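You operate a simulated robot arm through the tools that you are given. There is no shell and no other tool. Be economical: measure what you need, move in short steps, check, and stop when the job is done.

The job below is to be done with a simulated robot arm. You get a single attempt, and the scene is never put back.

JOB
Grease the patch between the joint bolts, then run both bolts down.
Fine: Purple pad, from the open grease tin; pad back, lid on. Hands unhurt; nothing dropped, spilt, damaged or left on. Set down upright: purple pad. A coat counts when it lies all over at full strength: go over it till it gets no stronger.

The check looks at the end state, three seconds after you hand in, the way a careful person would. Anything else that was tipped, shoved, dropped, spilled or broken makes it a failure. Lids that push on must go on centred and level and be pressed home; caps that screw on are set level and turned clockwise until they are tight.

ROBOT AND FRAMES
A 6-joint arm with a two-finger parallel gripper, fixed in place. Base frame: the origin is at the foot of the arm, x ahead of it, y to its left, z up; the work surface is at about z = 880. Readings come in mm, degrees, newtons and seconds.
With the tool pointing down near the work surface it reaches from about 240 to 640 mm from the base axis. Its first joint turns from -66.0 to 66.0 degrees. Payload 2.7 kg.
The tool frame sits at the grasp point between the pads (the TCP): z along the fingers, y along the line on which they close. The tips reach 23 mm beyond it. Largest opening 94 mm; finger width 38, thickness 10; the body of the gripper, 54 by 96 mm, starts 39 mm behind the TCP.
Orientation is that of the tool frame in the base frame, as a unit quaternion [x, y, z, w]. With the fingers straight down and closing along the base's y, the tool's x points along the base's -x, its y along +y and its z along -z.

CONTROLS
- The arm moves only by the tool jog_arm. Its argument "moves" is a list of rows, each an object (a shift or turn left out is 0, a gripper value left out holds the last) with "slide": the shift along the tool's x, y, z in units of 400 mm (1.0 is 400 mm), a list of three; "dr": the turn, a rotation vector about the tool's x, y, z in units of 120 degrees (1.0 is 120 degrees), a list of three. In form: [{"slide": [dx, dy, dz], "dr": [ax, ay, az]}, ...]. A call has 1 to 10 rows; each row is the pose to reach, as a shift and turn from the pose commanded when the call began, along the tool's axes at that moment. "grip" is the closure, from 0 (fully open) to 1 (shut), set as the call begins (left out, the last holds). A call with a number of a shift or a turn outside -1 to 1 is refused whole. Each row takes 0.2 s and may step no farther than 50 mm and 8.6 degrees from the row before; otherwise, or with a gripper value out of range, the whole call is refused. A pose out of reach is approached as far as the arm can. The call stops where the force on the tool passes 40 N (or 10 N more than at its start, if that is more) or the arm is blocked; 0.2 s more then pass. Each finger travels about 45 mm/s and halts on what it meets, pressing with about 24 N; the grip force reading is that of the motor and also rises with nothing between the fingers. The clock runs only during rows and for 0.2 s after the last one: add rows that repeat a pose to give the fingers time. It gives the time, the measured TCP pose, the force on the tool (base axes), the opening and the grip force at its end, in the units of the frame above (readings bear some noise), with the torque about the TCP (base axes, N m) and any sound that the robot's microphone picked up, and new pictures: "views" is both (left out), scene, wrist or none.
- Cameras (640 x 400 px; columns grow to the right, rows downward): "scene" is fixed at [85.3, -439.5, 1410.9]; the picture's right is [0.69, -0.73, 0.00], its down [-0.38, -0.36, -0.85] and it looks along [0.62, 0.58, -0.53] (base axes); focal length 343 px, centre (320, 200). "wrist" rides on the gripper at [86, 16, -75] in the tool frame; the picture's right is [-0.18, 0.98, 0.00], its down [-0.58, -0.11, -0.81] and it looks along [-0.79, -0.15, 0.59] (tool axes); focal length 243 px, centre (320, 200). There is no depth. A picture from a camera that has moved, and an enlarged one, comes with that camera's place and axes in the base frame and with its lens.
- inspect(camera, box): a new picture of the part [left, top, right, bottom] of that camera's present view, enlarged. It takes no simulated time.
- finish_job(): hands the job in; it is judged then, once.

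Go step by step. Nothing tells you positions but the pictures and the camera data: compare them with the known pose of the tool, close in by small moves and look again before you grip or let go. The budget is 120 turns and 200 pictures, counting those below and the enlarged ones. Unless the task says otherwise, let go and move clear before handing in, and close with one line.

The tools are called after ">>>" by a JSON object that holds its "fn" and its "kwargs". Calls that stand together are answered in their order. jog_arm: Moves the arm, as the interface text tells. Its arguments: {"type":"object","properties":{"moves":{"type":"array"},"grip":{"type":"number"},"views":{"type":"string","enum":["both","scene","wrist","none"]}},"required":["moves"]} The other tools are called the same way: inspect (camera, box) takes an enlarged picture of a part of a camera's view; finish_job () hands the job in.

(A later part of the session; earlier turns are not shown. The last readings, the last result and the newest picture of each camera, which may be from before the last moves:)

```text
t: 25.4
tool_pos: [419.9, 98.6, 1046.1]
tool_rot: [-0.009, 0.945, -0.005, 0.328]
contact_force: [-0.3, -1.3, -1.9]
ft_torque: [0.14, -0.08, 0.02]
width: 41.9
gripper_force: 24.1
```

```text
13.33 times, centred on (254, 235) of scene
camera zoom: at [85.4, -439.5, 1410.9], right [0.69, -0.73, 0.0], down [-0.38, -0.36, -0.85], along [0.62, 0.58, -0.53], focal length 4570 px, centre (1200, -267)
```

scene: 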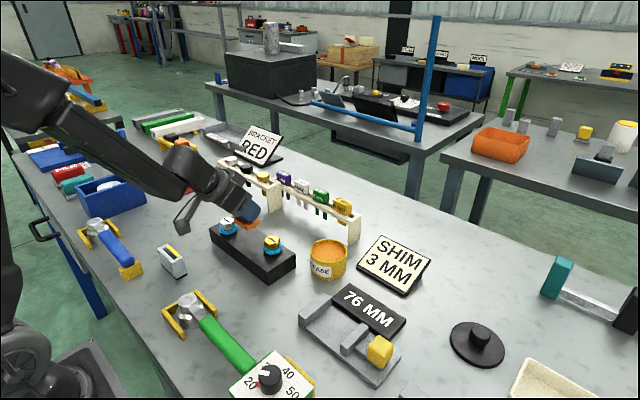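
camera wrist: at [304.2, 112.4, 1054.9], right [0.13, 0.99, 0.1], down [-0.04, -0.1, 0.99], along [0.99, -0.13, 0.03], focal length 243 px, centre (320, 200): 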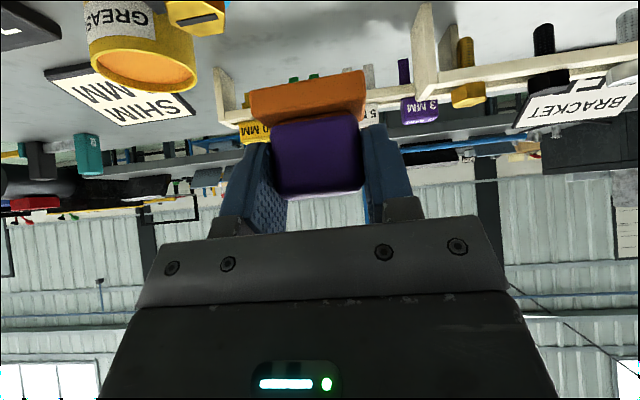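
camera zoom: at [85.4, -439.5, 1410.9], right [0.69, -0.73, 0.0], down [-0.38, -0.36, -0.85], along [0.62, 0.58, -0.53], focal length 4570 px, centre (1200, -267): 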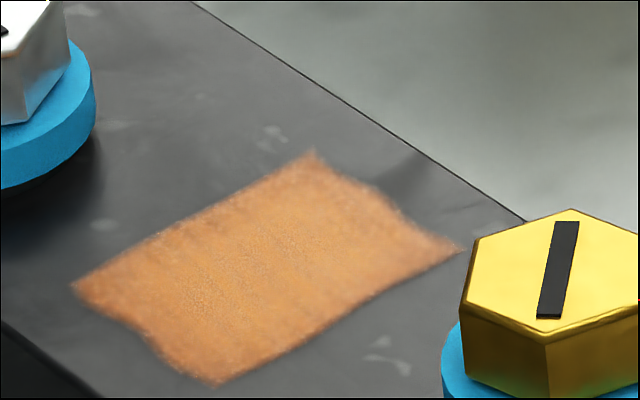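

It looks the same as before, so either it's at full strength or the pad is spent. I'll re-dip and go over it once more to be sure.

>>> {"fn": "jog_arm", "kwargs": {"moves": [{"slide": [-0.0458, -0.1003, 0.0358]}, {"slide": [-0.0916, -0.2006, 0.0717]}, {"slide": [-0.1373, -0.301, 0.1075]}, {"slide": [-0.1831, -0.4013, 0.1433]}, {"slide": [-0.1831, -0.4013, 0.1433]}, {"slide": [-0.1246, -0.4013, 0.218]}, {"slide": [-0.0661, -0.4013, 0.293]}], "views": "wrist"}}

>>> {"fn": "inspect", "kwargs": {"camera": "scene", "box": [290, 210, 370, 285]}}

```text
t: 27.0
tool_pos: [511.9, -62.1, 969.2]
tool_rot: [0.0, 0.945, 0.0, 0.326]
contact_force: [-0.2, -0.1, -2.4]
ft_torque: [0.0, 0.03, 0.0]
width: 41.9
gripper_force: 24.1
camera wrist: at [397.1, -45.8, 974.8], right [0.14, 0.98, 0.11], down [-0.04, -0.11, 0.99], along [0.99, -0.15, 0.02], focal length 243 px, centre (320, 200)
```

wrist: 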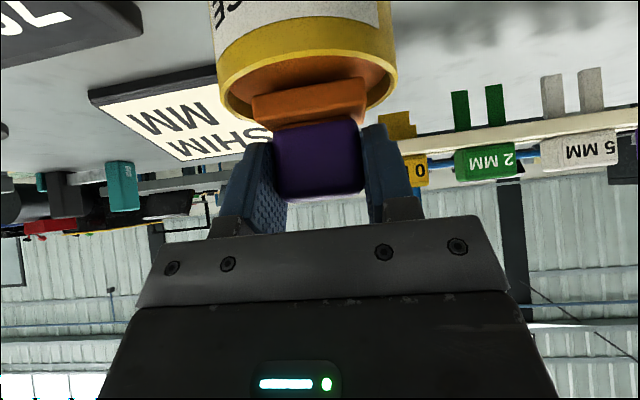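

```text
5.33 times, centred on (330, 248) of scene
camera zoom: at [85.4, -439.5, 1410.9], right [0.69, -0.73, 0.0], down [-0.38, -0.36, -0.85], along [0.62, 0.58, -0.53], focal length 1828 px, centre (267, -53)
```

zoom: 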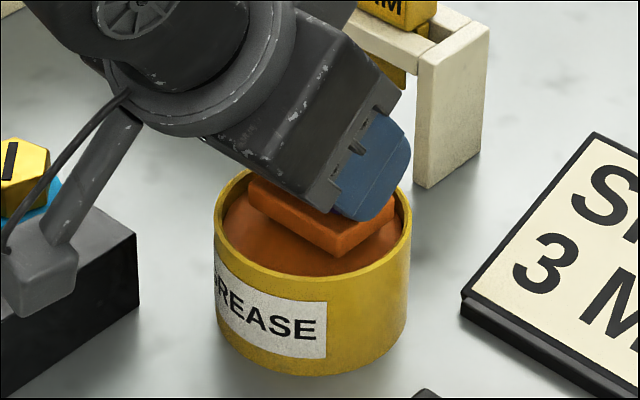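

>>> {"fn": "jog_arm", "kwargs": {"moves": [{"slide": [0.0062, 0, 0.0079]}, {"slide": [0.0092, 0, 0.0118]}, {"slide": [0.0108, 0, 0.0138]}], "views": "none"}}

```text
t: 27.8
tool_pos: [513.7, -61.9, 963.9]
tool_rot: [0.0, 0.945, 0.0, 0.326]
contact_force: [-1.8, 0.9, 4.1]
ft_torque: [0.16, 0.18, 0.05]
width: 41.9
gripper_force: 23.9
```

>>> {"fn": "jog_arm", "kwargs": {"moves": [{"slide": [0.0023, 0, 0.003]}, {"slide": [0.0023, 0, 0.003]}, {"slide": [-0.06, 0, -0.077]}, {"slide": [-0.125, 0, -0.1595]}, {"slide": [-0.125, 0, -0.1595]}], "views": "scene"}}

>>> {"fn": "inspect", "kwargs": {"camera": "scene", "box": [290, 190, 370, 285]}}

```text
t: 29.0
tool_pos: [511.8, -63.7, 1044.0]
tool_rot: [-0.001, 0.946, 0.0, 0.325]
contact_force: [0.7, 0.1, -1.6]
ft_torque: [0.0, -0.01, -0.01]
width: 41.9
gripper_force: 23.6
```

scene: 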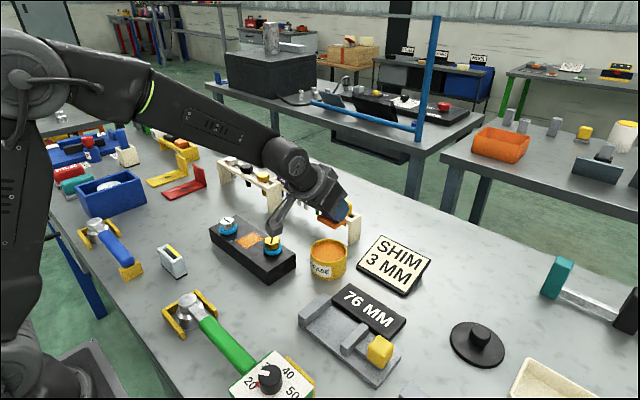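

```text
4.21 times, centred on (330, 238) of scene
camera zoom: at [85.4, -439.5, 1410.9], right [0.69, -0.73, 0.0], down [-0.38, -0.36, -0.85], along [0.62, 0.58, -0.53], focal length 1443 px, centre (278, 42)
```

zoom: 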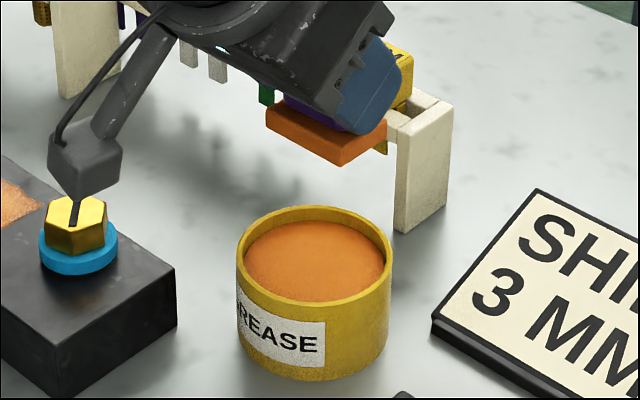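

Reloaded. Back to the block for another pass.

>>> {"fn": "jog_arm", "kwargs": {"moves": [{"slide": [0.045, 0.1006, -0.0353]}, {"slide": [0.09, 0.2013, -0.0705]}, {"slide": [0.135, 0.3019, -0.1058]}, {"slide": [0.1801, 0.4025, -0.141]}, {"slide": [0.1801, 0.4025, -0.141]}, {"slide": [0.244, 0.4025, -0.0592]}, {"slide": [0.3048, 0.4025, 0.0186]}, {"slide": [0.3079, 0.4025, 0.0225]}, {"slide": [0.3079, 0.4025, 0.0225]}], "views": "none"}}

```text
t: 31.0
tool_pos: [422.4, 98.1, 961.1]
tool_rot: [0.0, 0.945, 0.0, 0.326]
contact_force: [-0.3, -2.2, 5.7]
ft_torque: [0.03, 0.1, 0.05]
width: 41.8
gripper_force: 23.7
```

>>> {"fn": "jog_arm", "kwargs": {"moves": [{"slide": [0.0015, 0, 0.002]}, {"slide": [-0.03, 0, 0.0266]}, {"slide": [-0.03, 0.015, 0.0266]}, {"slide": [0.0015, 0.015, 0.002]}, {"slide": [0.037, 0.015, -0.0257]}, {"slide": [0.037, -0.01, -0.0257]}, {"slide": [0.0015, -0.01, 0.002]}, {"slide": [-0.03, -0.01, 0.0266]}, {"slide": [0.0015, 0, 0.002]}, {"slide": [0.037, 0, -0.0257]}], "views": "none"}}

>>> {"fn": "jog_arm", "kwargs": {"moves": [{"slide": [-0.033, 0, 0.0257]}, {"slide": [-0.067, 0, 0.0523]}, {"slide": [-0.033, 0, 0.0257]}, {"slide": [-0.1038, 0, -0.065]}, {"slide": [-0.1643, 0, -0.1434]}, {"slide": [-0.1643, 0, -0.1434]}], "views": "none"}}

>>> {"fn": "inspect", "kwargs": {"camera": "scene", "box": [234, 220, 274, 250]}}

```text
t: 33.2
tool_pos: [404.7, 97.4, 961.9]
tool_rot: [0.0, 0.944, 0.001, 0.33]
contact_force: [8.2, -1.6, 21.9]
ft_torque: [-0.03, -0.1, 0.04]
width: 41.6
gripper_force: 23.7
```

```text
t: 33.5
tool_pos: [407.8, 97.2, 961.3]
tool_rot: [-0.001, 0.945, 0.001, 0.328]
contact_force: [-0.2, -0.5, 3.5]
ft_torque: [-0.02, 0.09, -0.02]
width: 41.9
gripper_force: 23.9
stopped in row 1: the force on the tool passed its limit (the readings are from after the stop); the commanded pose is now the measured one
```

```text
13.33 times, centred on (254, 235) of scene
camera zoom: at [85.3, -439.5, 1410.9], right [0.69, -0.73, 0.0], down [-0.38, -0.36, -0.85], along [0.62, 0.58, -0.53], focal length 4570 px, centre (1200, -267)
```

zoom: 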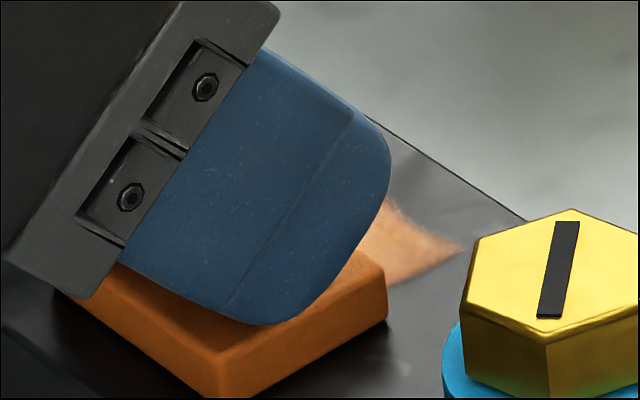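

>>> {"fn": "jog_arm", "kwargs": {"moves": [{"slide": [-0.0296, 0, 0.0231]}, {"slide": [-0.0591, 0, 0.0462]}, {"slide": [-0.0296, 0, 0.0231]}, {"slide": [-0.1004, 0, -0.0674]}, {"slide": [-0.1609, 0, -0.146]}, {"slide": [-0.1609, 0, -0.146]}], "views": "none"}}

>>> {"fn": "inspect", "kwargs": {"camera": "scene", "box": [234, 220, 274, 250]}}

```text
t: 34.9
tool_pos: [421.9, 97.9, 1046.4]
tool_rot: [-0.002, 0.945, 0.001, 0.328]
contact_force: [0.1, -0.1, -2.3]
ft_torque: [0.0, 0.0, -0.01]
width: 41.8
gripper_force: 23.9
```

```text
13.33 times, centred on (254, 235) of scene
camera zoom: at [85.4, -439.5, 1410.9], right [0.69, -0.73, 0.0], down [-0.38, -0.36, -0.85], along [0.62, 0.58, -0.53], focal length 4570 px, centre (1200, -267)
```

zoom: 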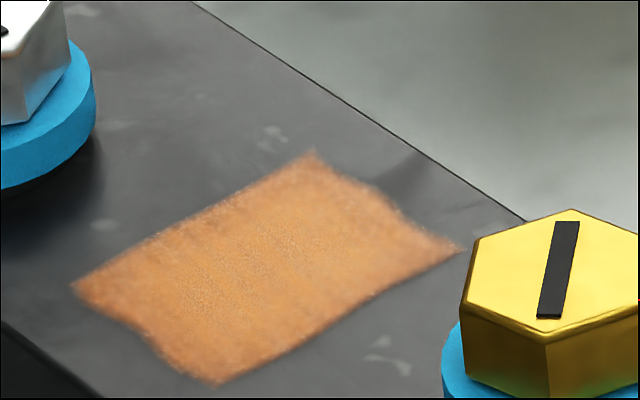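

No further change, so the coat is at full strength. Now I'll return the pad to its original spot, TCP about (663,-300).

>>> {"fn": "jog_arm", "kwargs": {"moves": [{"slide": [-0.0474, -0.0995, 0.0371]}, {"slide": [-0.0949, -0.199, 0.0743]}, {"slide": [-0.1423, -0.2985, 0.1114]}, {"slide": [-0.1898, -0.398, 0.1485]}, {"slide": [-0.2372, -0.4975, 0.1856]}, {"slide": [-0.2847, -0.597, 0.2228]}, {"slide": [-0.3321, -0.6965, 0.2599]}, {"slide": [-0.3796, -0.796, 0.297]}, {"slide": [-0.427, -0.8955, 0.3342]}, {"slide": [-0.4745, -0.995, 0.3713]}], "views": "none"}}

>>> {"fn": "jog_arm", "kwargs": {"moves": [{"slide": [0, 0, 0]}], "views": "both"}}

```text
t: 37.1
tool_pos: [655.1, -296.7, 1043.9]
tool_rot: [-0.002, 0.946, 0.002, 0.325]
contact_force: [-0.4, 0.1, -1.5]
ft_torque: [0.02, -0.04, 0.0]
width: 41.7
gripper_force: 23.8
out of reach, approached as far as the arm can: row 10
```

```text
t: 37.5
tool_pos: [657.7, -297.6, 1045.0]
tool_rot: [-0.001, 0.946, 0.001, 0.325]
contact_force: [0.2, 1.1, -2.0]
ft_torque: [-0.04, 0.02, 0.01]
width: 41.6
gripper_force: 24.0
camera wrist: at [541.1, -280.9, 1050.2], right [0.14, 0.98, 0.12], down [-0.04, -0.11, 0.99], along [0.99, -0.15, 0.02], focal length 243 px, centre (320, 200)
```

scene: 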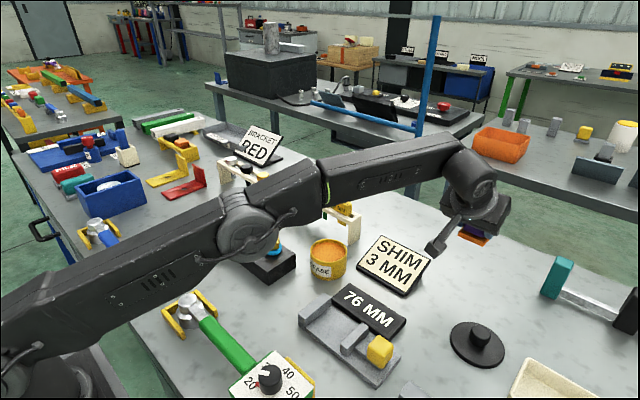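
wrist: 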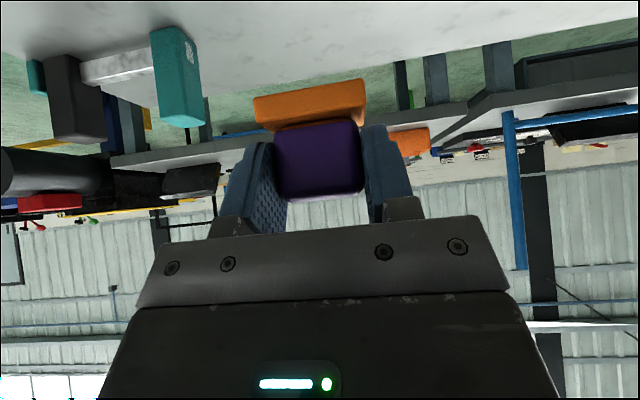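

>>> {"fn": "jog_arm", "kwargs": {"moves": [{"slide": [0.0558, -0.003, 0.078]}, {"slide": [0.1117, -0.006, 0.156]}, {"slide": [0.1675, -0.006, 0.234]}, {"slide": [0.1675, -0.006, 0.234]}], "views": "wrist"}}

>>> {"fn": "inspect", "kwargs": {"camera": "scene", "box": [400, 210, 520, 300]}}

```text
t: 38.5
tool_pos: [660.1, -297.8, 930.2]
tool_rot: [-0.001, 0.945, 0.0, 0.328]
contact_force: [-0.4, -0.6, -1.7]
ft_torque: [0.02, -0.01, 0.0]
width: 41.8
gripper_force: 24.0
camera wrist: at [545.9, -283.5, 935.4], right [0.14, 0.98, 0.11], down [-0.04, -0.11, 0.99], along [0.99, -0.15, 0.03], focal length 243 px, centre (320, 200)
```

wrist: 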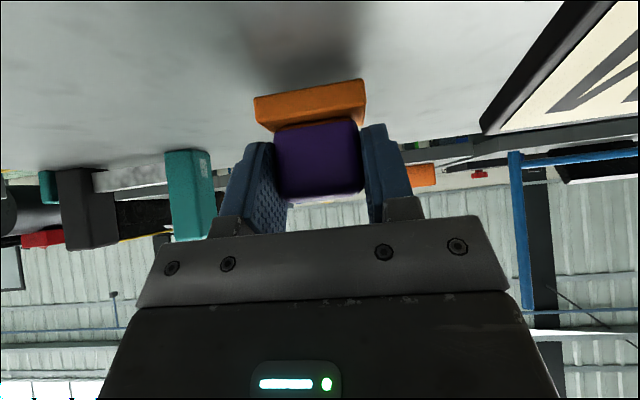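

```text
4.44 times, centred on (460, 255) of scene
camera zoom: at [85.4, -439.5, 1410.9], right [0.69, -0.73, 0.0], down [-0.38, -0.36, -0.85], along [0.62, 0.58, -0.53], focal length 1524 px, centre (-302, -44)
```

zoom: 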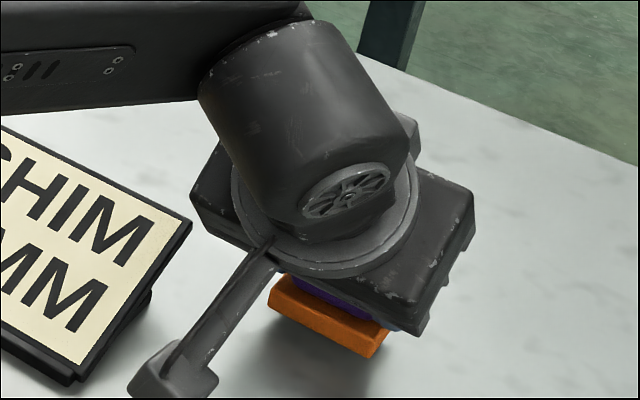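

>>> {"fn": "jog_arm", "kwargs": {"moves": [{"slide": [0.0074, -0.005, 0.0196]}, {"slide": [0.0097, -0.005, 0.0225]}, {"slide": [0.0097, -0.005, 0.0225]}], "views": "none"}}

```text
t: 39.3
tool_pos: [664.4, -301.5, 921.4]
tool_rot: [-0.001, 0.944, 0.0, 0.329]
contact_force: [-1.7, -0.2, 2.3]
ft_torque: [0.1, 0.1, 0.03]
width: 41.5
gripper_force: 24.2
```

Touching down (force positive). I'll open the fingers.

>>> {"fn": "jog_arm", "kwargs": {"moves": [{}, {}, {}, {}, {}, {}], "grip": 0, "views": "wrist"}}

>>> {"fn": "inspect", "kwargs": {"camera": "wrist", "box": [220, 60, 400, 220]}}

```text
t: 40.7
tool_pos: [664.2, -300.9, 920.6]
tool_rot: [-0.001, 0.945, 0.001, 0.328]
contact_force: [-1.3, 0.3, 0.0]
ft_torque: [-0.01, 0.0, -0.01]
width: 94.3
gripper_force: 0.0
camera wrist: at [548.5, -285.4, 926.0], right [0.14, 0.98, 0.11], down [-0.04, -0.11, 0.99], along [0.99, -0.15, 0.03], focal length 243 px, centre (320, 200)
```

wrist: 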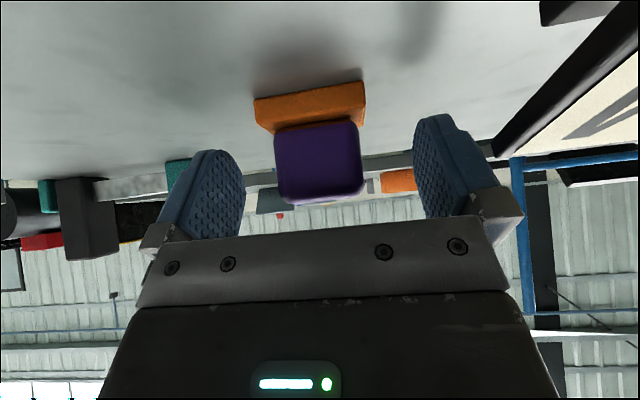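

```text
2.50 times, centred on (310, 140) of wrist
camera zoom: at [548.5, -285.4, 926.0], right [0.14, 0.98, 0.11], down [-0.04, -0.11, 0.99], along [0.99, -0.15, 0.03], focal length 606 px, centre (345, 350)
```

zoom: 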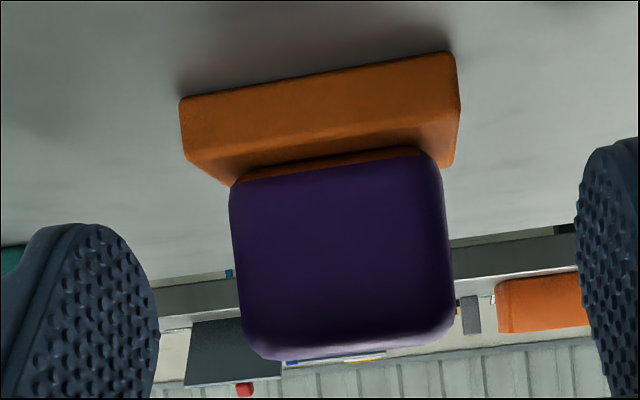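

The pad stands upright where it was. I'll back off straight up, then go to view the lid with less tilt.

>>> {"fn": "jog_arm", "kwargs": {"moves": [{"slide": [-0.0655, 0, -0.0837]}, {"slide": [-0.131, 0, -0.1673]}, {"slide": [-0.057, -0.0481, -0.2251], "dr": [0, 0.0333, 0]}, {"slide": [0.0167, -0.0962, -0.2828], "dr": [0, 0.0667, 0]}, {"slide": [0.0905, -0.1444, -0.3406], "dr": [0, 0.1, 0]}, {"slide": [0.1643, -0.1925, -0.3984], "dr": [0, 0.1333, 0]}, {"slide": [0.1643, -0.1925, -0.3984], "dr": [0, 0.1333, 0]}]}}

>>> {"fn": "inspect", "kwargs": {"camera": "scene", "box": [420, 240, 530, 380]}}

```text
t: 42.3
tool_pos: [514.1, -377.3, 1004.3]
tool_rot: [-0.002, 0.981, 0.002, 0.192]
contact_force: [-0.1, -0.4, -0.5]
ft_torque: [0.01, 0.02, 0.03]
width: 93.9
gripper_force: 0.0
camera wrist: at [404.6, -362.6, 1041.3], right [0.17, 0.98, 0.07], down [0.23, -0.11, 0.97], along [0.96, -0.15, -0.25], focal length 243 px, centre (320, 200)
```

scene: 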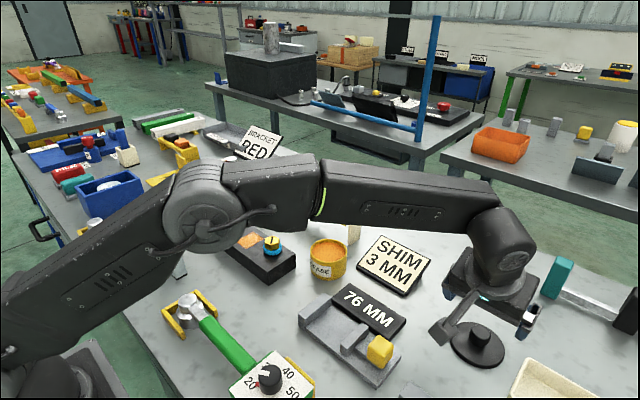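
wrist: 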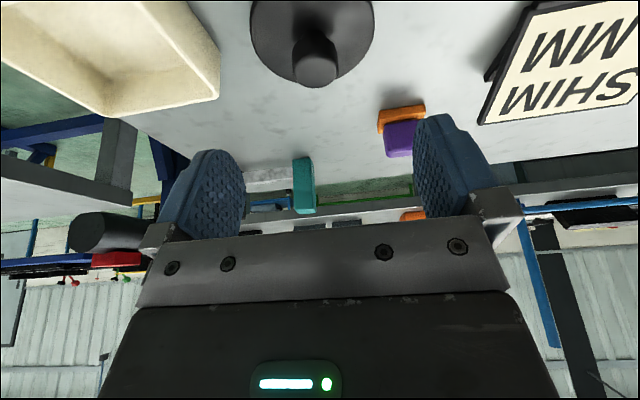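

```text
2.86 times, centred on (475, 310) of scene
camera zoom: at [85.3, -439.5, 1410.9], right [0.68, -0.73, 0.0], down [-0.38, -0.36, -0.85], along [0.62, 0.58, -0.53], focal length 979 px, centre (-123, -114)
```

zoom: 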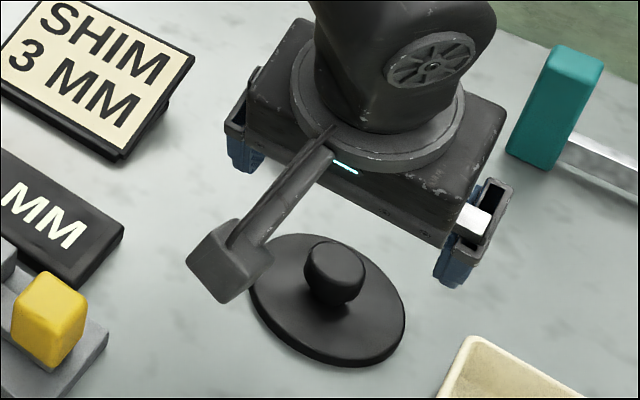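

The lid is centred near (543,-381) with a knob about 34 mm wide reaching z≈909. I'll come down to just above it and check.

>>> {"fn": "jog_arm", "kwargs": {"moves": [{"slide": [0, -0.005, 0.0863]}, {"slide": [0, -0.01, 0.1726]}, {"slide": [0, -0.01, 0.1726]}], "views": "wrist"}}

>>> {"fn": "inspect", "kwargs": {"camera": "scene", "box": [420, 260, 540, 380]}}

```text
t: 43.1
tool_pos: [542.1, -382.3, 941.4]
tool_rot: [0.0, 0.981, 0.0, 0.193]
contact_force: [-0.1, -0.2, -0.2]
ft_torque: [-0.02, 0.0, 0.0]
width: 94.1
gripper_force: 0.2
camera wrist: at [431.3, -366.9, 977.5], right [0.17, 0.98, 0.07], down [0.23, -0.11, 0.97], along [0.96, -0.15, -0.25], focal length 243 px, centre (320, 200)
```

wrist: 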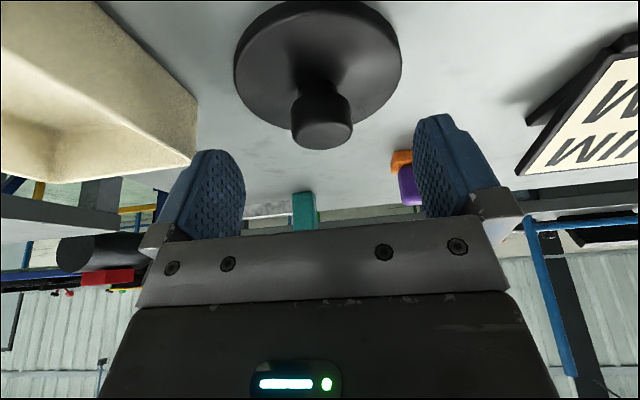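

```text
3.33 times, centred on (480, 320) of scene
camera zoom: at [85.4, -439.5, 1410.9], right [0.69, -0.73, 0.0], down [-0.38, -0.36, -0.85], along [0.62, 0.58, -0.53], focal length 1143 px, centre (-213, -200)
```

zoom: 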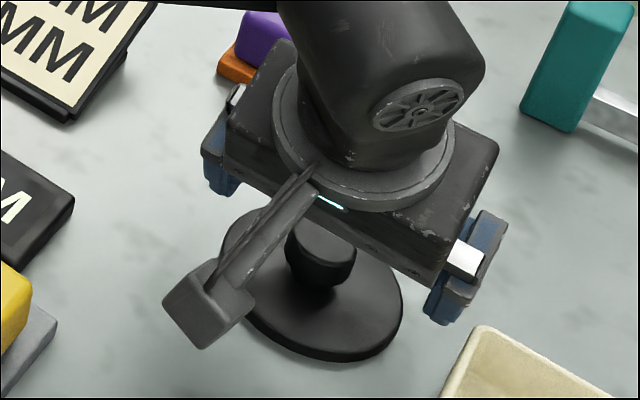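

>>> {"fn": "jog_arm", "kwargs": {"moves": [{"slide": [0.023, 0.0045, 0.05]}, {"slide": [0.023, 0.0045, 0.05]}], "views": "wrist"}}

>>> {"fn": "jog_arm", "kwargs": {"moves": [{}, {}, {}, {}, {}, {}], "grip": 1, "views": "wrist"}}

```text
t: 43.7
tool_pos: [539.9, -379.4, 920.7]
tool_rot: [-0.002, 0.981, 0.0, 0.192]
contact_force: [-0.2, -0.2, 0.5]
ft_torque: [0.0, 0.03, 0.01]
width: 94.2
gripper_force: 0.1
camera wrist: at [430.3, -364.7, 956.0], right [0.17, 0.98, 0.07], down [0.23, -0.11, 0.97], along [0.96, -0.15, -0.25], focal length 243 px, centre (320, 200)
```

wrist: 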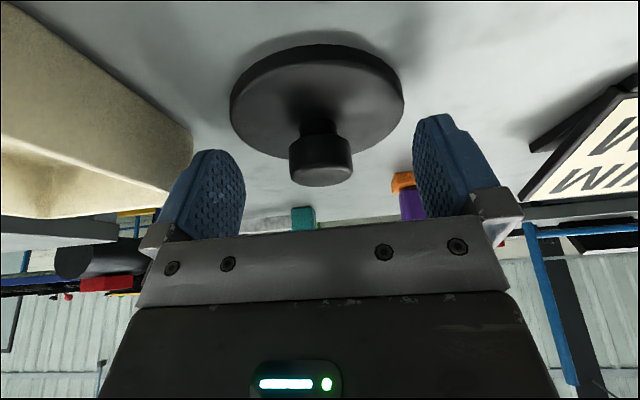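

```text
t: 45.1
tool_pos: [539.5, -380.7, 920.0]
tool_rot: [-0.002, 0.981, 0.001, 0.193]
contact_force: [-0.3, -0.2, 0.6]
ft_torque: [0.02, 0.01, 0.0]
width: 30.6
gripper_force: 24.4
camera wrist: at [430.2, -364.8, 956.2], right [0.17, 0.98, 0.07], down [0.23, -0.11, 0.97], along [0.96, -0.15, -0.25], focal length 243 px, centre (320, 200)
```

wrist: 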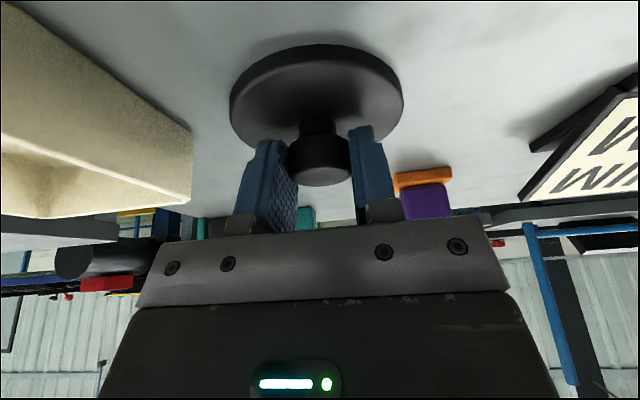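

Knob gripped at 30.6 mm. I'll lift and carry it to over the tin.

>>> {"fn": "jog_arm", "kwargs": {"moves": [{"slide": [-0.0423, 0, -0.1042]}, {"slide": [-0.0846, 0, -0.2084]}, {"slide": [-0.0846, 0, -0.2084]}], "views": "wrist"}}

>>> {"fn": "jog_arm", "kwargs": {"moves": [{"slide": [0.0089, 0.1136, -0.0036]}, {"slide": [0.0179, 0.2271, -0.0073]}, {"slide": [0.0268, 0.3407, -0.0109]}, {"slide": [0.0357, 0.4543, -0.0145]}, {"slide": [0.0446, 0.5679, -0.0181]}, {"slide": [0.0536, 0.6814, -0.0218]}, {"slide": [0.0625, 0.795, -0.0254]}, {"slide": [0.0625, 0.795, -0.0254]}]}}

>>> {"fn": "inspect", "kwargs": {"camera": "scene", "box": [270, 180, 400, 290]}}

```text
t: 45.9
tool_pos: [540.1, -380.9, 1010.2]
tool_rot: [-0.001, 0.981, 0.001, 0.193]
contact_force: [0.5, 0.2, -0.7]
ft_torque: [0.02, 0.04, -0.02]
width: 30.6
gripper_force: 23.8
camera wrist: at [430.3, -364.6, 1045.6], right [0.17, 0.98, 0.07], down [0.23, -0.11, 0.97], along [0.96, -0.15, -0.25], focal length 243 px, centre (320, 200)
```

wrist: 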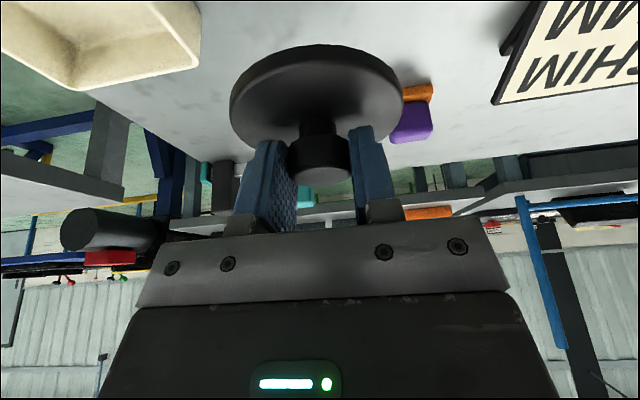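

```text
t: 47.7
tool_pos: [511.5, -61.8, 1009.0]
tool_rot: [-0.001, 0.981, 0.001, 0.193]
contact_force: [0.2, 0.5, -0.2]
ft_torque: [0.0, -0.04, -0.03]
width: 30.6
gripper_force: 24.1
camera wrist: at [401.8, -46.4, 1045.2], right [0.17, 0.98, 0.07], down [0.23, -0.11, 0.97], along [0.96, -0.15, -0.25], focal length 243 px, centre (320, 200)
```

scene: 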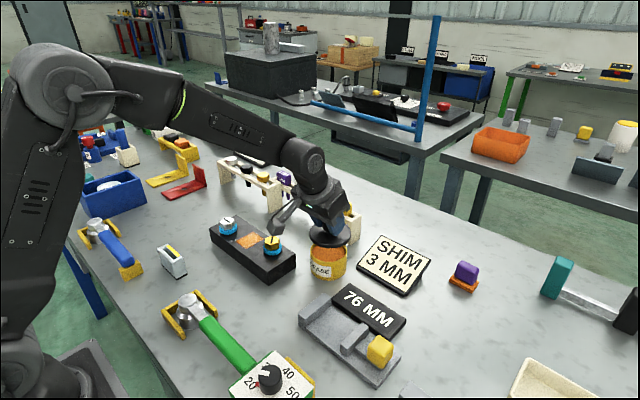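
wrist: 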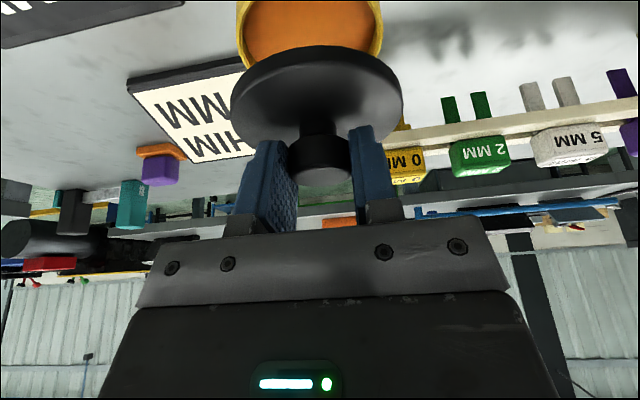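

```text
3.64 times, centred on (335, 235) of scene
camera zoom: at [85.4, -439.4, 1410.9], right [0.69, -0.73, 0.0], down [-0.38, -0.36, -0.85], along [0.62, 0.58, -0.53], focal length 1246 px, centre (266, 73)
```

zoom: 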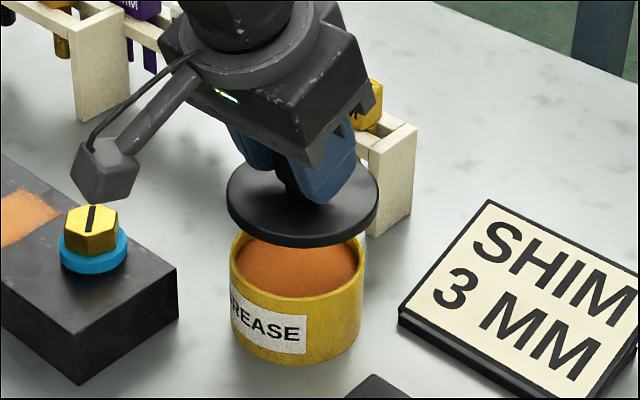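

The lid hangs level over the tin. I'll lower it to about 8 mm above the rim and then check centring from both cameras.

>>> {"fn": "jog_arm", "kwargs": {"moves": [{"slide": [0.0183, 0, 0.0451]}, {"slide": [0.0357, 0, 0.088]}, {"slide": [0.0357, 0, 0.088]}], "views": "none"}}

>>> {"fn": "inspect", "kwargs": {"camera": "scene", "box": [295, 215, 365, 285]}}

>>> {"fn": "inspect", "kwargs": {"camera": "wrist", "box": [200, 0, 430, 200]}}

```text
t: 48.5
tool_pos: [510.8, -63.0, 970.8]
tool_rot: [-0.001, 0.981, 0.001, 0.193]
contact_force: [-0.3, -0.1, -0.5]
ft_torque: [-0.02, -0.01, 0.01]
width: 30.7
gripper_force: 23.8
```

```text
5.71 times, centred on (330, 250) of scene
camera zoom: at [85.4, -439.5, 1410.9], right [0.69, -0.73, 0.0], down [-0.38, -0.36, -0.85], along [0.62, 0.58, -0.53], focal length 1959 px, centre (263, -86)
```

zoom: 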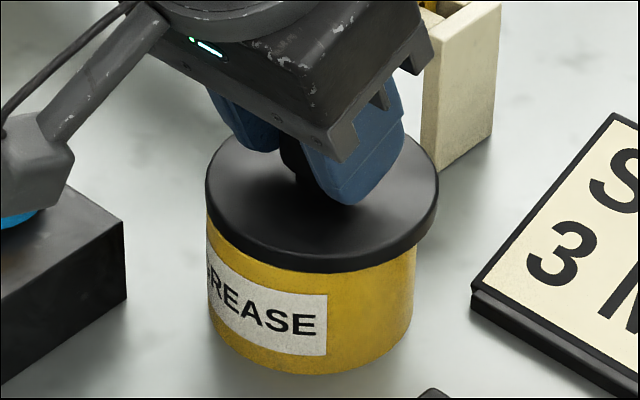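

```text
2.00 times, centred on (315, 100) of wrist
camera zoom: at [402.1, -47.3, 1007.3], right [0.17, 0.98, 0.07], down [0.23, -0.11, 0.97], along [0.96, -0.15, -0.25], focal length 485 px, centre (330, 400)
```

zoom: 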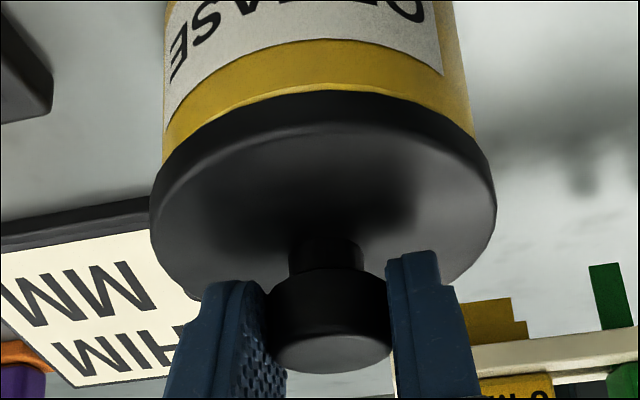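

The lid is about 4.6 mm too far in +x relative to the tin (both views agree). I'll correct it and recheck.

>>> {"fn": "jog_arm", "kwargs": {"moves": [{"slide": [0.0107, 0.001, -0.0043]}, {"slide": [0.0107, 0.001, -0.0043]}], "views": "none"}}

>>> {"fn": "inspect", "kwargs": {"camera": "scene", "box": [295, 215, 365, 285]}}

>>> {"fn": "inspect", "kwargs": {"camera": "wrist", "box": [200, 0, 430, 200]}}

```text
t: 49.1
tool_pos: [506.1, -62.2, 971.1]
tool_rot: [-0.001, 0.981, 0.001, 0.192]
contact_force: [-0.5, 0.1, -0.7]
ft_torque: [0.01, -0.01, -0.01]
width: 30.6
gripper_force: 24.5
```

```text
5.71 times, centred on (330, 250) of scene
camera zoom: at [85.4, -439.5, 1410.9], right [0.69, -0.73, 0.0], down [-0.38, -0.36, -0.85], along [0.62, 0.58, -0.53], focal length 1959 px, centre (263, -86)
```

zoom: 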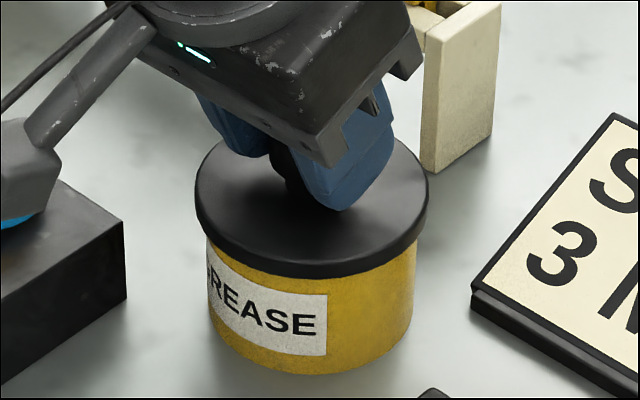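

```text
2.00 times, centred on (315, 100) of wrist
camera zoom: at [397.2, -46.6, 1007.4], right [0.17, 0.98, 0.07], down [0.23, -0.11, 0.97], along [0.96, -0.15, -0.25], focal length 485 px, centre (330, 400)
```

zoom: 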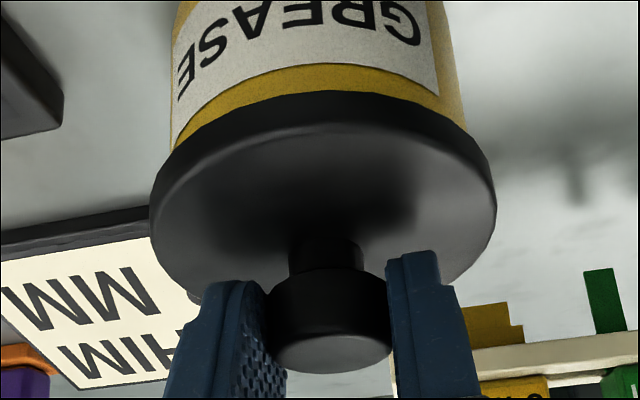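

Centred now. I'll lower until the lid meets the rim.

>>> {"fn": "jog_arm", "kwargs": {"moves": [{"slide": [0.0047, 0, 0.0116]}, {"slide": [0.0066, 0, 0.0162]}, {"slide": [0.0085, 0, 0.0208]}], "views": "none"}}

>>> {"fn": "inspect", "kwargs": {"camera": "scene", "box": [295, 215, 365, 285]}}

```text
t: 49.9
tool_pos: [508.6, -63.2, 967.1]
tool_rot: [-0.003, 0.98, 0.001, 0.198]
contact_force: [-5.5, 2.7, 33.3]
ft_torque: [0.06, 0.08, 0.06]
width: 30.5
gripper_force: 24.2
heard: snap
```

```text
5.71 times, centred on (330, 250) of scene
camera zoom: at [84.6, -439.3, 1411.0], right [0.69, -0.73, 0.0], down [-0.38, -0.36, -0.85], along [0.62, 0.58, -0.53], focal length 1959 px, centre (263, -86)
```

zoom: 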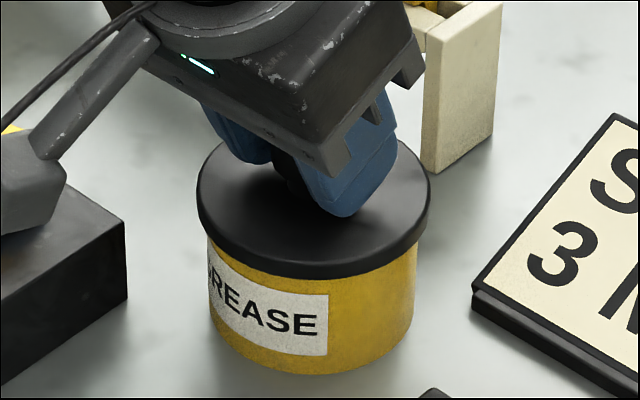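

A snap: the lid is home. I'll relax the force and open the fingers, then back off.

>>> {"fn": "jog_arm", "kwargs": {"moves": [{"slide": [-0.003, 0, -0.0074]}, {"slide": [-0.003, 0, -0.0074]}], "views": "none"}}

>>> {"fn": "jog_arm", "kwargs": {"moves": [{}, {}, {}, {}, {}, {}], "grip": 0, "views": "none"}}

>>> {"fn": "jog_arm", "kwargs": {"moves": [{"slide": [-0.0423, 0, -0.1042]}, {"slide": [-0.0846, 0, -0.2084]}, {"slide": [-0.0846, 0, -0.2084]}], "views": "wrist"}}

>>> {"fn": "inspect", "kwargs": {"camera": "scene", "box": [205, 195, 375, 290]}}

```text
t: 50.5
tool_pos: [507.3, -62.3, 967.4]
tool_rot: [-0.001, 0.981, 0.0, 0.194]
contact_force: [11.2, 1.6, 11.9]
ft_torque: [-0.03, -0.5, 0.01]
width: 30.6
gripper_force: 23.9
```

```text
t: 51.9
tool_pos: [505.9, -62.3, 965.2]
tool_rot: [-0.001, 0.981, 0.001, 0.192]
contact_force: [-0.2, -0.2, -0.4]
ft_torque: [0.03, 0.0, -0.02]
width: 94.0
gripper_force: 0.1
```

```text
t: 52.7
tool_pos: [503.7, -62.3, 1055.3]
tool_rot: [-0.001, 0.981, 0.001, 0.192]
contact_force: [0.1, 0.7, -0.3]
ft_torque: [0.01, -0.02, -0.01]
width: 94.0
gripper_force: 0.1
camera wrist: at [394.9, -46.7, 1092.2], right [0.17, 0.98, 0.07], down [0.23, -0.11, 0.97], along [0.96, -0.15, -0.25], focal length 243 px, centre (320, 200)
```

wrist: 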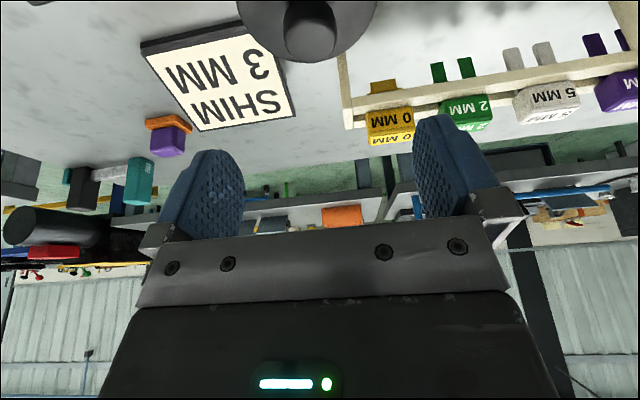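

```text
3.76 times, centred on (290, 242) of scene
camera zoom: at [85.3, -439.5, 1410.9], right [0.69, -0.73, 0.0], down [-0.38, -0.36, -0.85], along [0.62, 0.58, -0.53], focal length 1290 px, centre (433, 40)
```

zoom: 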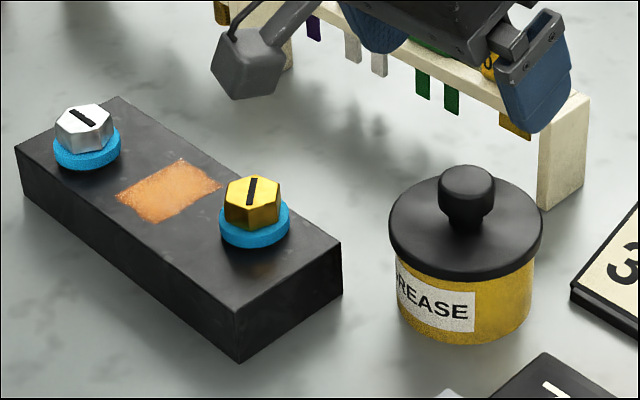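

Lid on and level. Next the bolts: I'll set the tool vertical above the yellow bolt and look at how its hex lies.

>>> {"fn": "jog_arm", "kwargs": {"moves": [{"slide": [0.0603, 0.0783, -0.002], "dr": [0, 0.0617, 0]}, {"slide": [0.1207, 0.1567, -0.004], "dr": [0, 0.1233, 0]}, {"slide": [0.181, 0.235, -0.006], "dr": [0, 0.185, 0]}, {"slide": [0.181, 0.235, -0.006], "dr": [0, 0.185, 0]}], "views": "wrist"}}

>>> {"fn": "inspect", "kwargs": {"camera": "wrist", "box": [240, 20, 420, 180]}}

>>> {"fn": "inspect", "kwargs": {"camera": "scene", "box": [205, 205, 300, 280]}}

```text
t: 53.7
tool_pos: [438.9, 31.2, 1029.8]
tool_rot: [-0.001, 1.0, 0.0, -0.001]
contact_force: [-0.8, 0.9, 0.3]
ft_torque: [-0.01, 0.0, 0.03]
width: 94.1
gripper_force: 0.1
camera wrist: at [350.8, 46.3, 1105.4], right [0.18, 0.98, 0.0], down [0.58, -0.11, 0.81], along [0.79, -0.15, -0.59], focal length 243 px, centre (320, 200)
```

wrist: 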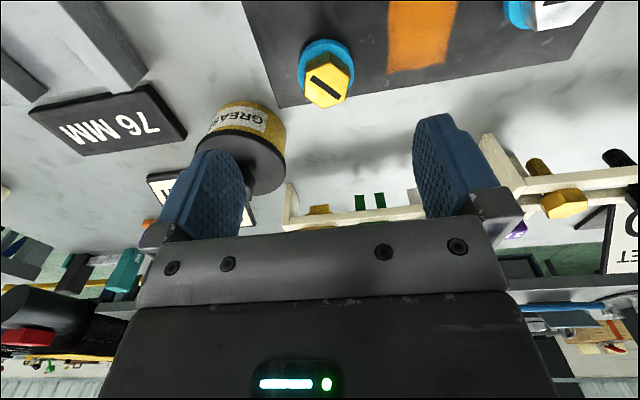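

```text
2.50 times, centred on (330, 100) of wrist
camera zoom: at [350.8, 46.3, 1105.4], right [0.18, 0.98, 0.0], down [0.58, -0.11, 0.81], along [0.79, -0.15, -0.59], focal length 606 px, centre (295, 450)
```

zoom: 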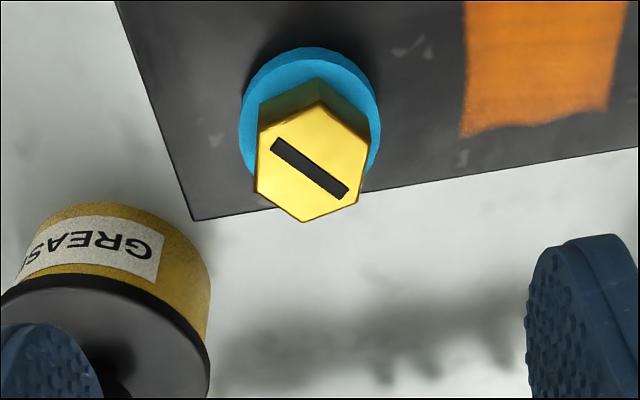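

```text
5.33 times, centred on (252, 242) of scene
camera zoom: at [85.4, -439.4, 1410.9], right [0.69, -0.73, 0.0], down [-0.38, -0.36, -0.85], along [0.62, 0.58, -0.53], focal length 1828 px, centre (680, -27)
```

zoom: 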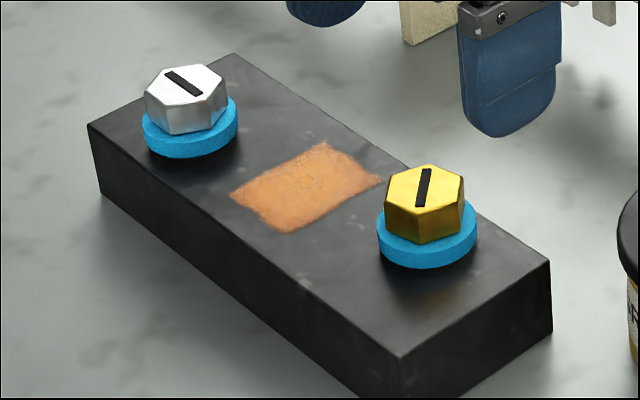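

Yellow hex: centre about (437.7,34), across flats ~29.5, flat normals at 12.7°+60k. I'll yaw +42.7° so a clockwise stroke is available and come down to just above the head.

>>> {"fn": "jog_arm", "kwargs": {"moves": [{"slide": [0.0005, 0.0012, 0.023], "dr": [0, 0, -0.0593]}, {"slide": [0.001, 0.0024, 0.046], "dr": [0, 0, -0.1187]}, {"slide": [0.0015, 0.0036, 0.069], "dr": [0, 0, -0.178]}, {"slide": [0.002, 0.0048, 0.092], "dr": [0, 0, -0.2373]}, {"slide": [0.0025, 0.006, 0.115], "dr": [0, 0, -0.2967]}, {"slide": [0.003, 0.007, 0.1375], "dr": [0, 0, -0.356]}, {"slide": [0.003, 0.007, 0.1375], "dr": [0, 0, -0.356]}], "views": "both"}}

>>> {"fn": "inspect", "kwargs": {"camera": "wrist", "box": [230, 80, 430, 230]}}

```text
t: 55.3
tool_pos: [436.4, 34.7, 975.9]
tool_rot: [-0.367, 0.93, 0.0, 0.0]
contact_force: [-0.3, 0.7, -0.6]
ft_torque: [-0.01, 0.01, -0.02]
width: 93.9
gripper_force: 0.1
camera wrist: at [361.4, -13.0, 1050.2], right [-0.54, 0.84, 0.0], down [0.5, 0.32, 0.81], along [0.68, 0.43, -0.59], focal length 243 px, centre (320, 200)
```

scene: 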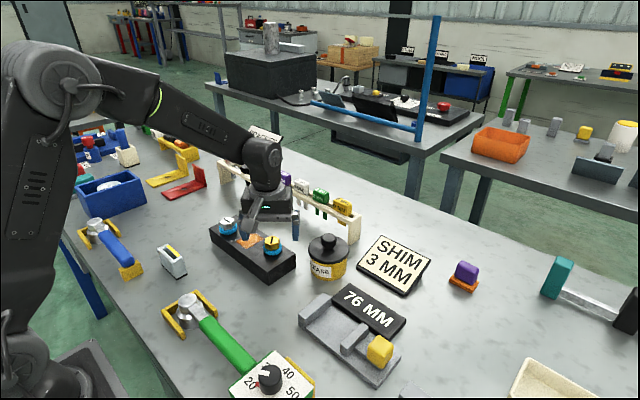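
wrist: 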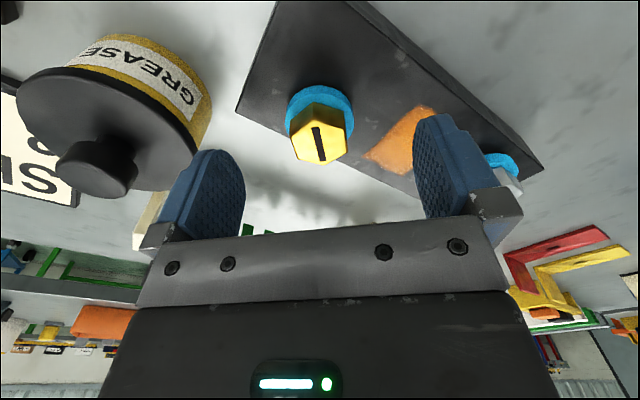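

```text
2.67 times, centred on (330, 155) of wrist
camera zoom: at [361.4, -13.0, 1050.2], right [-0.54, 0.84, 0.0], down [0.5, 0.32, 0.81], along [0.68, 0.43, -0.59], focal length 647 px, centre (293, 320)
```

zoom: 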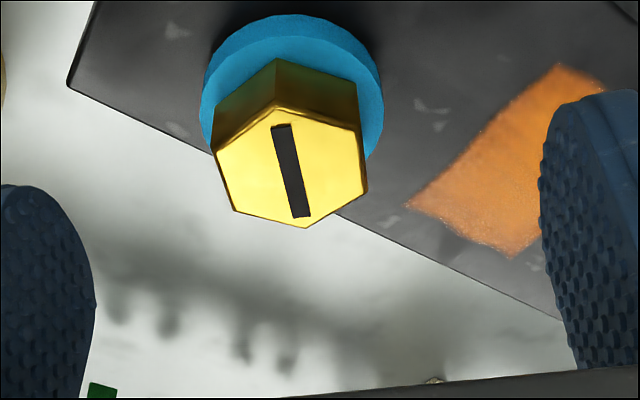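

Well aligned. Down to TCP z≈954 and close on the flats.

>>> {"fn": "jog_arm", "kwargs": {"moves": [{"slide": [0, 0, 0.0275]}, {"slide": [0, 0, 0.055]}], "views": "none"}}

>>> {"fn": "jog_arm", "kwargs": {"moves": [{}, {}, {}, {}, {}, {}], "grip": 1, "views": "wrist"}}

>>> {"fn": "inspect", "kwargs": {"camera": "scene", "box": [205, 205, 300, 280]}}

```text
t: 55.9
tool_pos: [436.0, 33.9, 955.3]
tool_rot: [-0.366, 0.931, 0.0, 0.001]
contact_force: [0.8, 0.0, 0.1]
ft_torque: [0.03, -0.01, -0.02]
width: 93.9
gripper_force: 0.1
```

```text
t: 57.3
tool_pos: [436.3, 34.4, 954.1]
tool_rot: [-0.366, 0.931, 0.0, 0.001]
contact_force: [2.8, -3.3, -2.6]
ft_torque: [-0.06, -0.15, -0.01]
width: 29.4
gripper_force: 45.2
camera wrist: at [361.8, -13.0, 1028.6], right [-0.53, 0.85, 0.0], down [0.5, 0.32, 0.81], along [0.68, 0.43, -0.59], focal length 243 px, centre (320, 200)
```

wrist: 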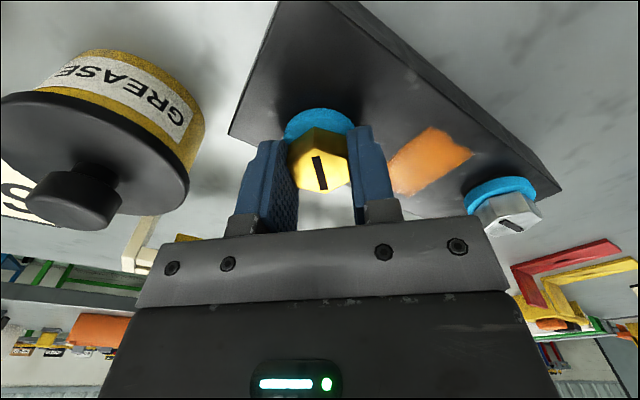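

```text
5.33 times, centred on (252, 242) of scene
camera zoom: at [85.5, -439.6, 1410.9], right [0.69, -0.73, 0.0], down [-0.38, -0.36, -0.85], along [0.62, 0.58, -0.53], focal length 1828 px, centre (680, -27)
```

zoom: 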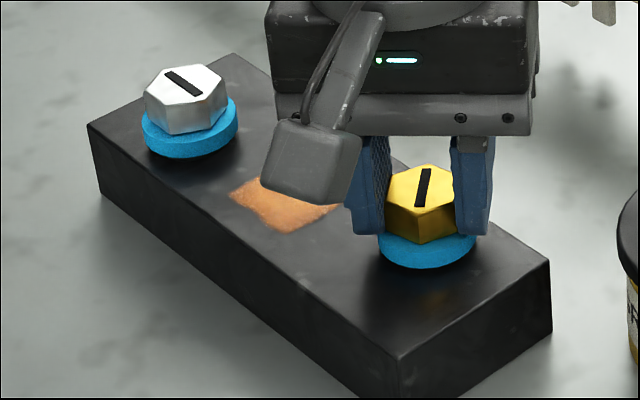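

Gripped on the flats. I'll turn clockwise 42° and read force and torque.

>>> {"fn": "jog_arm", "kwargs": {"moves": [{"dr": [0, 0, 0.07]}, {"dr": [0, 0, 0.14]}, {"dr": [0, 0, 0.21]}, {"dr": [0, 0, 0.28]}, {"dr": [0, 0, 0.35]}], "views": "none"}}

>>> {"fn": "inspect", "kwargs": {"camera": "scene", "box": [205, 205, 300, 280]}}

```text
t: 58.5
tool_pos: [437.4, 34.3, 953.1]
tool_rot: [-0.007, 1.0, 0.001, 0.0]
contact_force: [9.2, 4.4, -20.5]
ft_torque: [0.05, -1.06, 0.06]
width: 29.7
gripper_force: 44.7
```

```text
5.33 times, centred on (252, 242) of scene
camera zoom: at [85.9, -439.3, 1410.9], right [0.69, -0.73, 0.0], down [-0.38, -0.36, -0.85], along [0.62, 0.58, -0.53], focal length 1828 px, centre (680, -27)
```

zoom: 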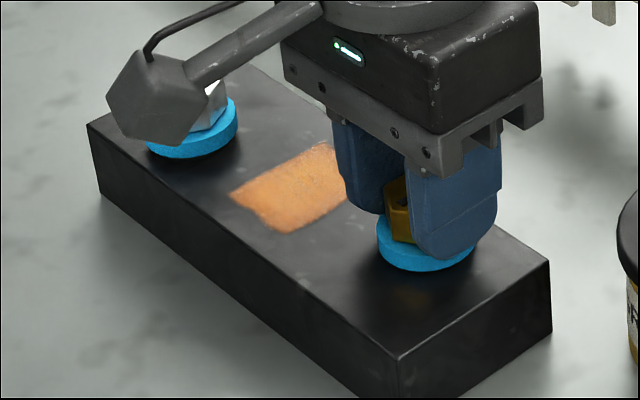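

It's turning freely and pulling down (about 1 mm per 40°). I'll keep turning while following it down.

>>> {"fn": "jog_arm", "kwargs": {"moves": [{"slide": [0, 0, 0.003], "dr": [0, 0, 0.07]}, {"slide": [0, 0, 0.004], "dr": [0, 0, 0.14]}, {"slide": [0, 0, 0.005], "dr": [0, 0, 0.21]}, {"slide": [0, 0, 0.0058], "dr": [0, 0, 0.28]}, {"slide": [0, 0, 0.0065], "dr": [0, 0, 0.35]}], "views": "none"}}

>>> {"fn": "inspect", "kwargs": {"camera": "scene", "box": [205, 205, 300, 280]}}

```text
t: 59.7
tool_pos: [435.7, 35.6, 950.7]
tool_rot: [0.351, 0.936, 0.001, 0.0]
contact_force: [6.1, 20.4, -13.4]
ft_torque: [0.0, -0.45, 0.08]
width: 29.5
gripper_force: 44.8
```

```text
5.33 times, centred on (252, 242) of scene
camera zoom: at [85.7, -438.9, 1411.1], right [0.69, -0.73, 0.0], down [-0.38, -0.36, -0.85], along [0.62, 0.58, -0.53], focal length 1828 px, centre (680, -27)
```

zoom: 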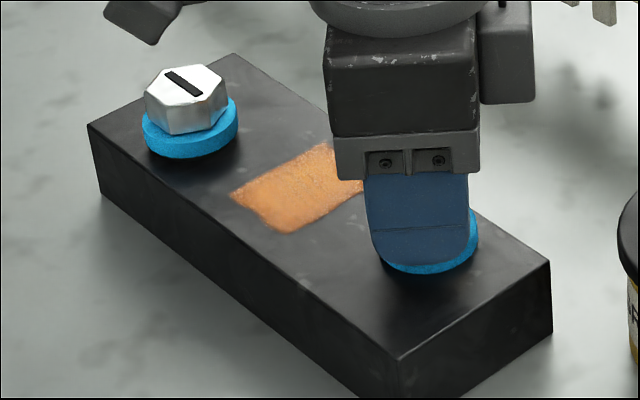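

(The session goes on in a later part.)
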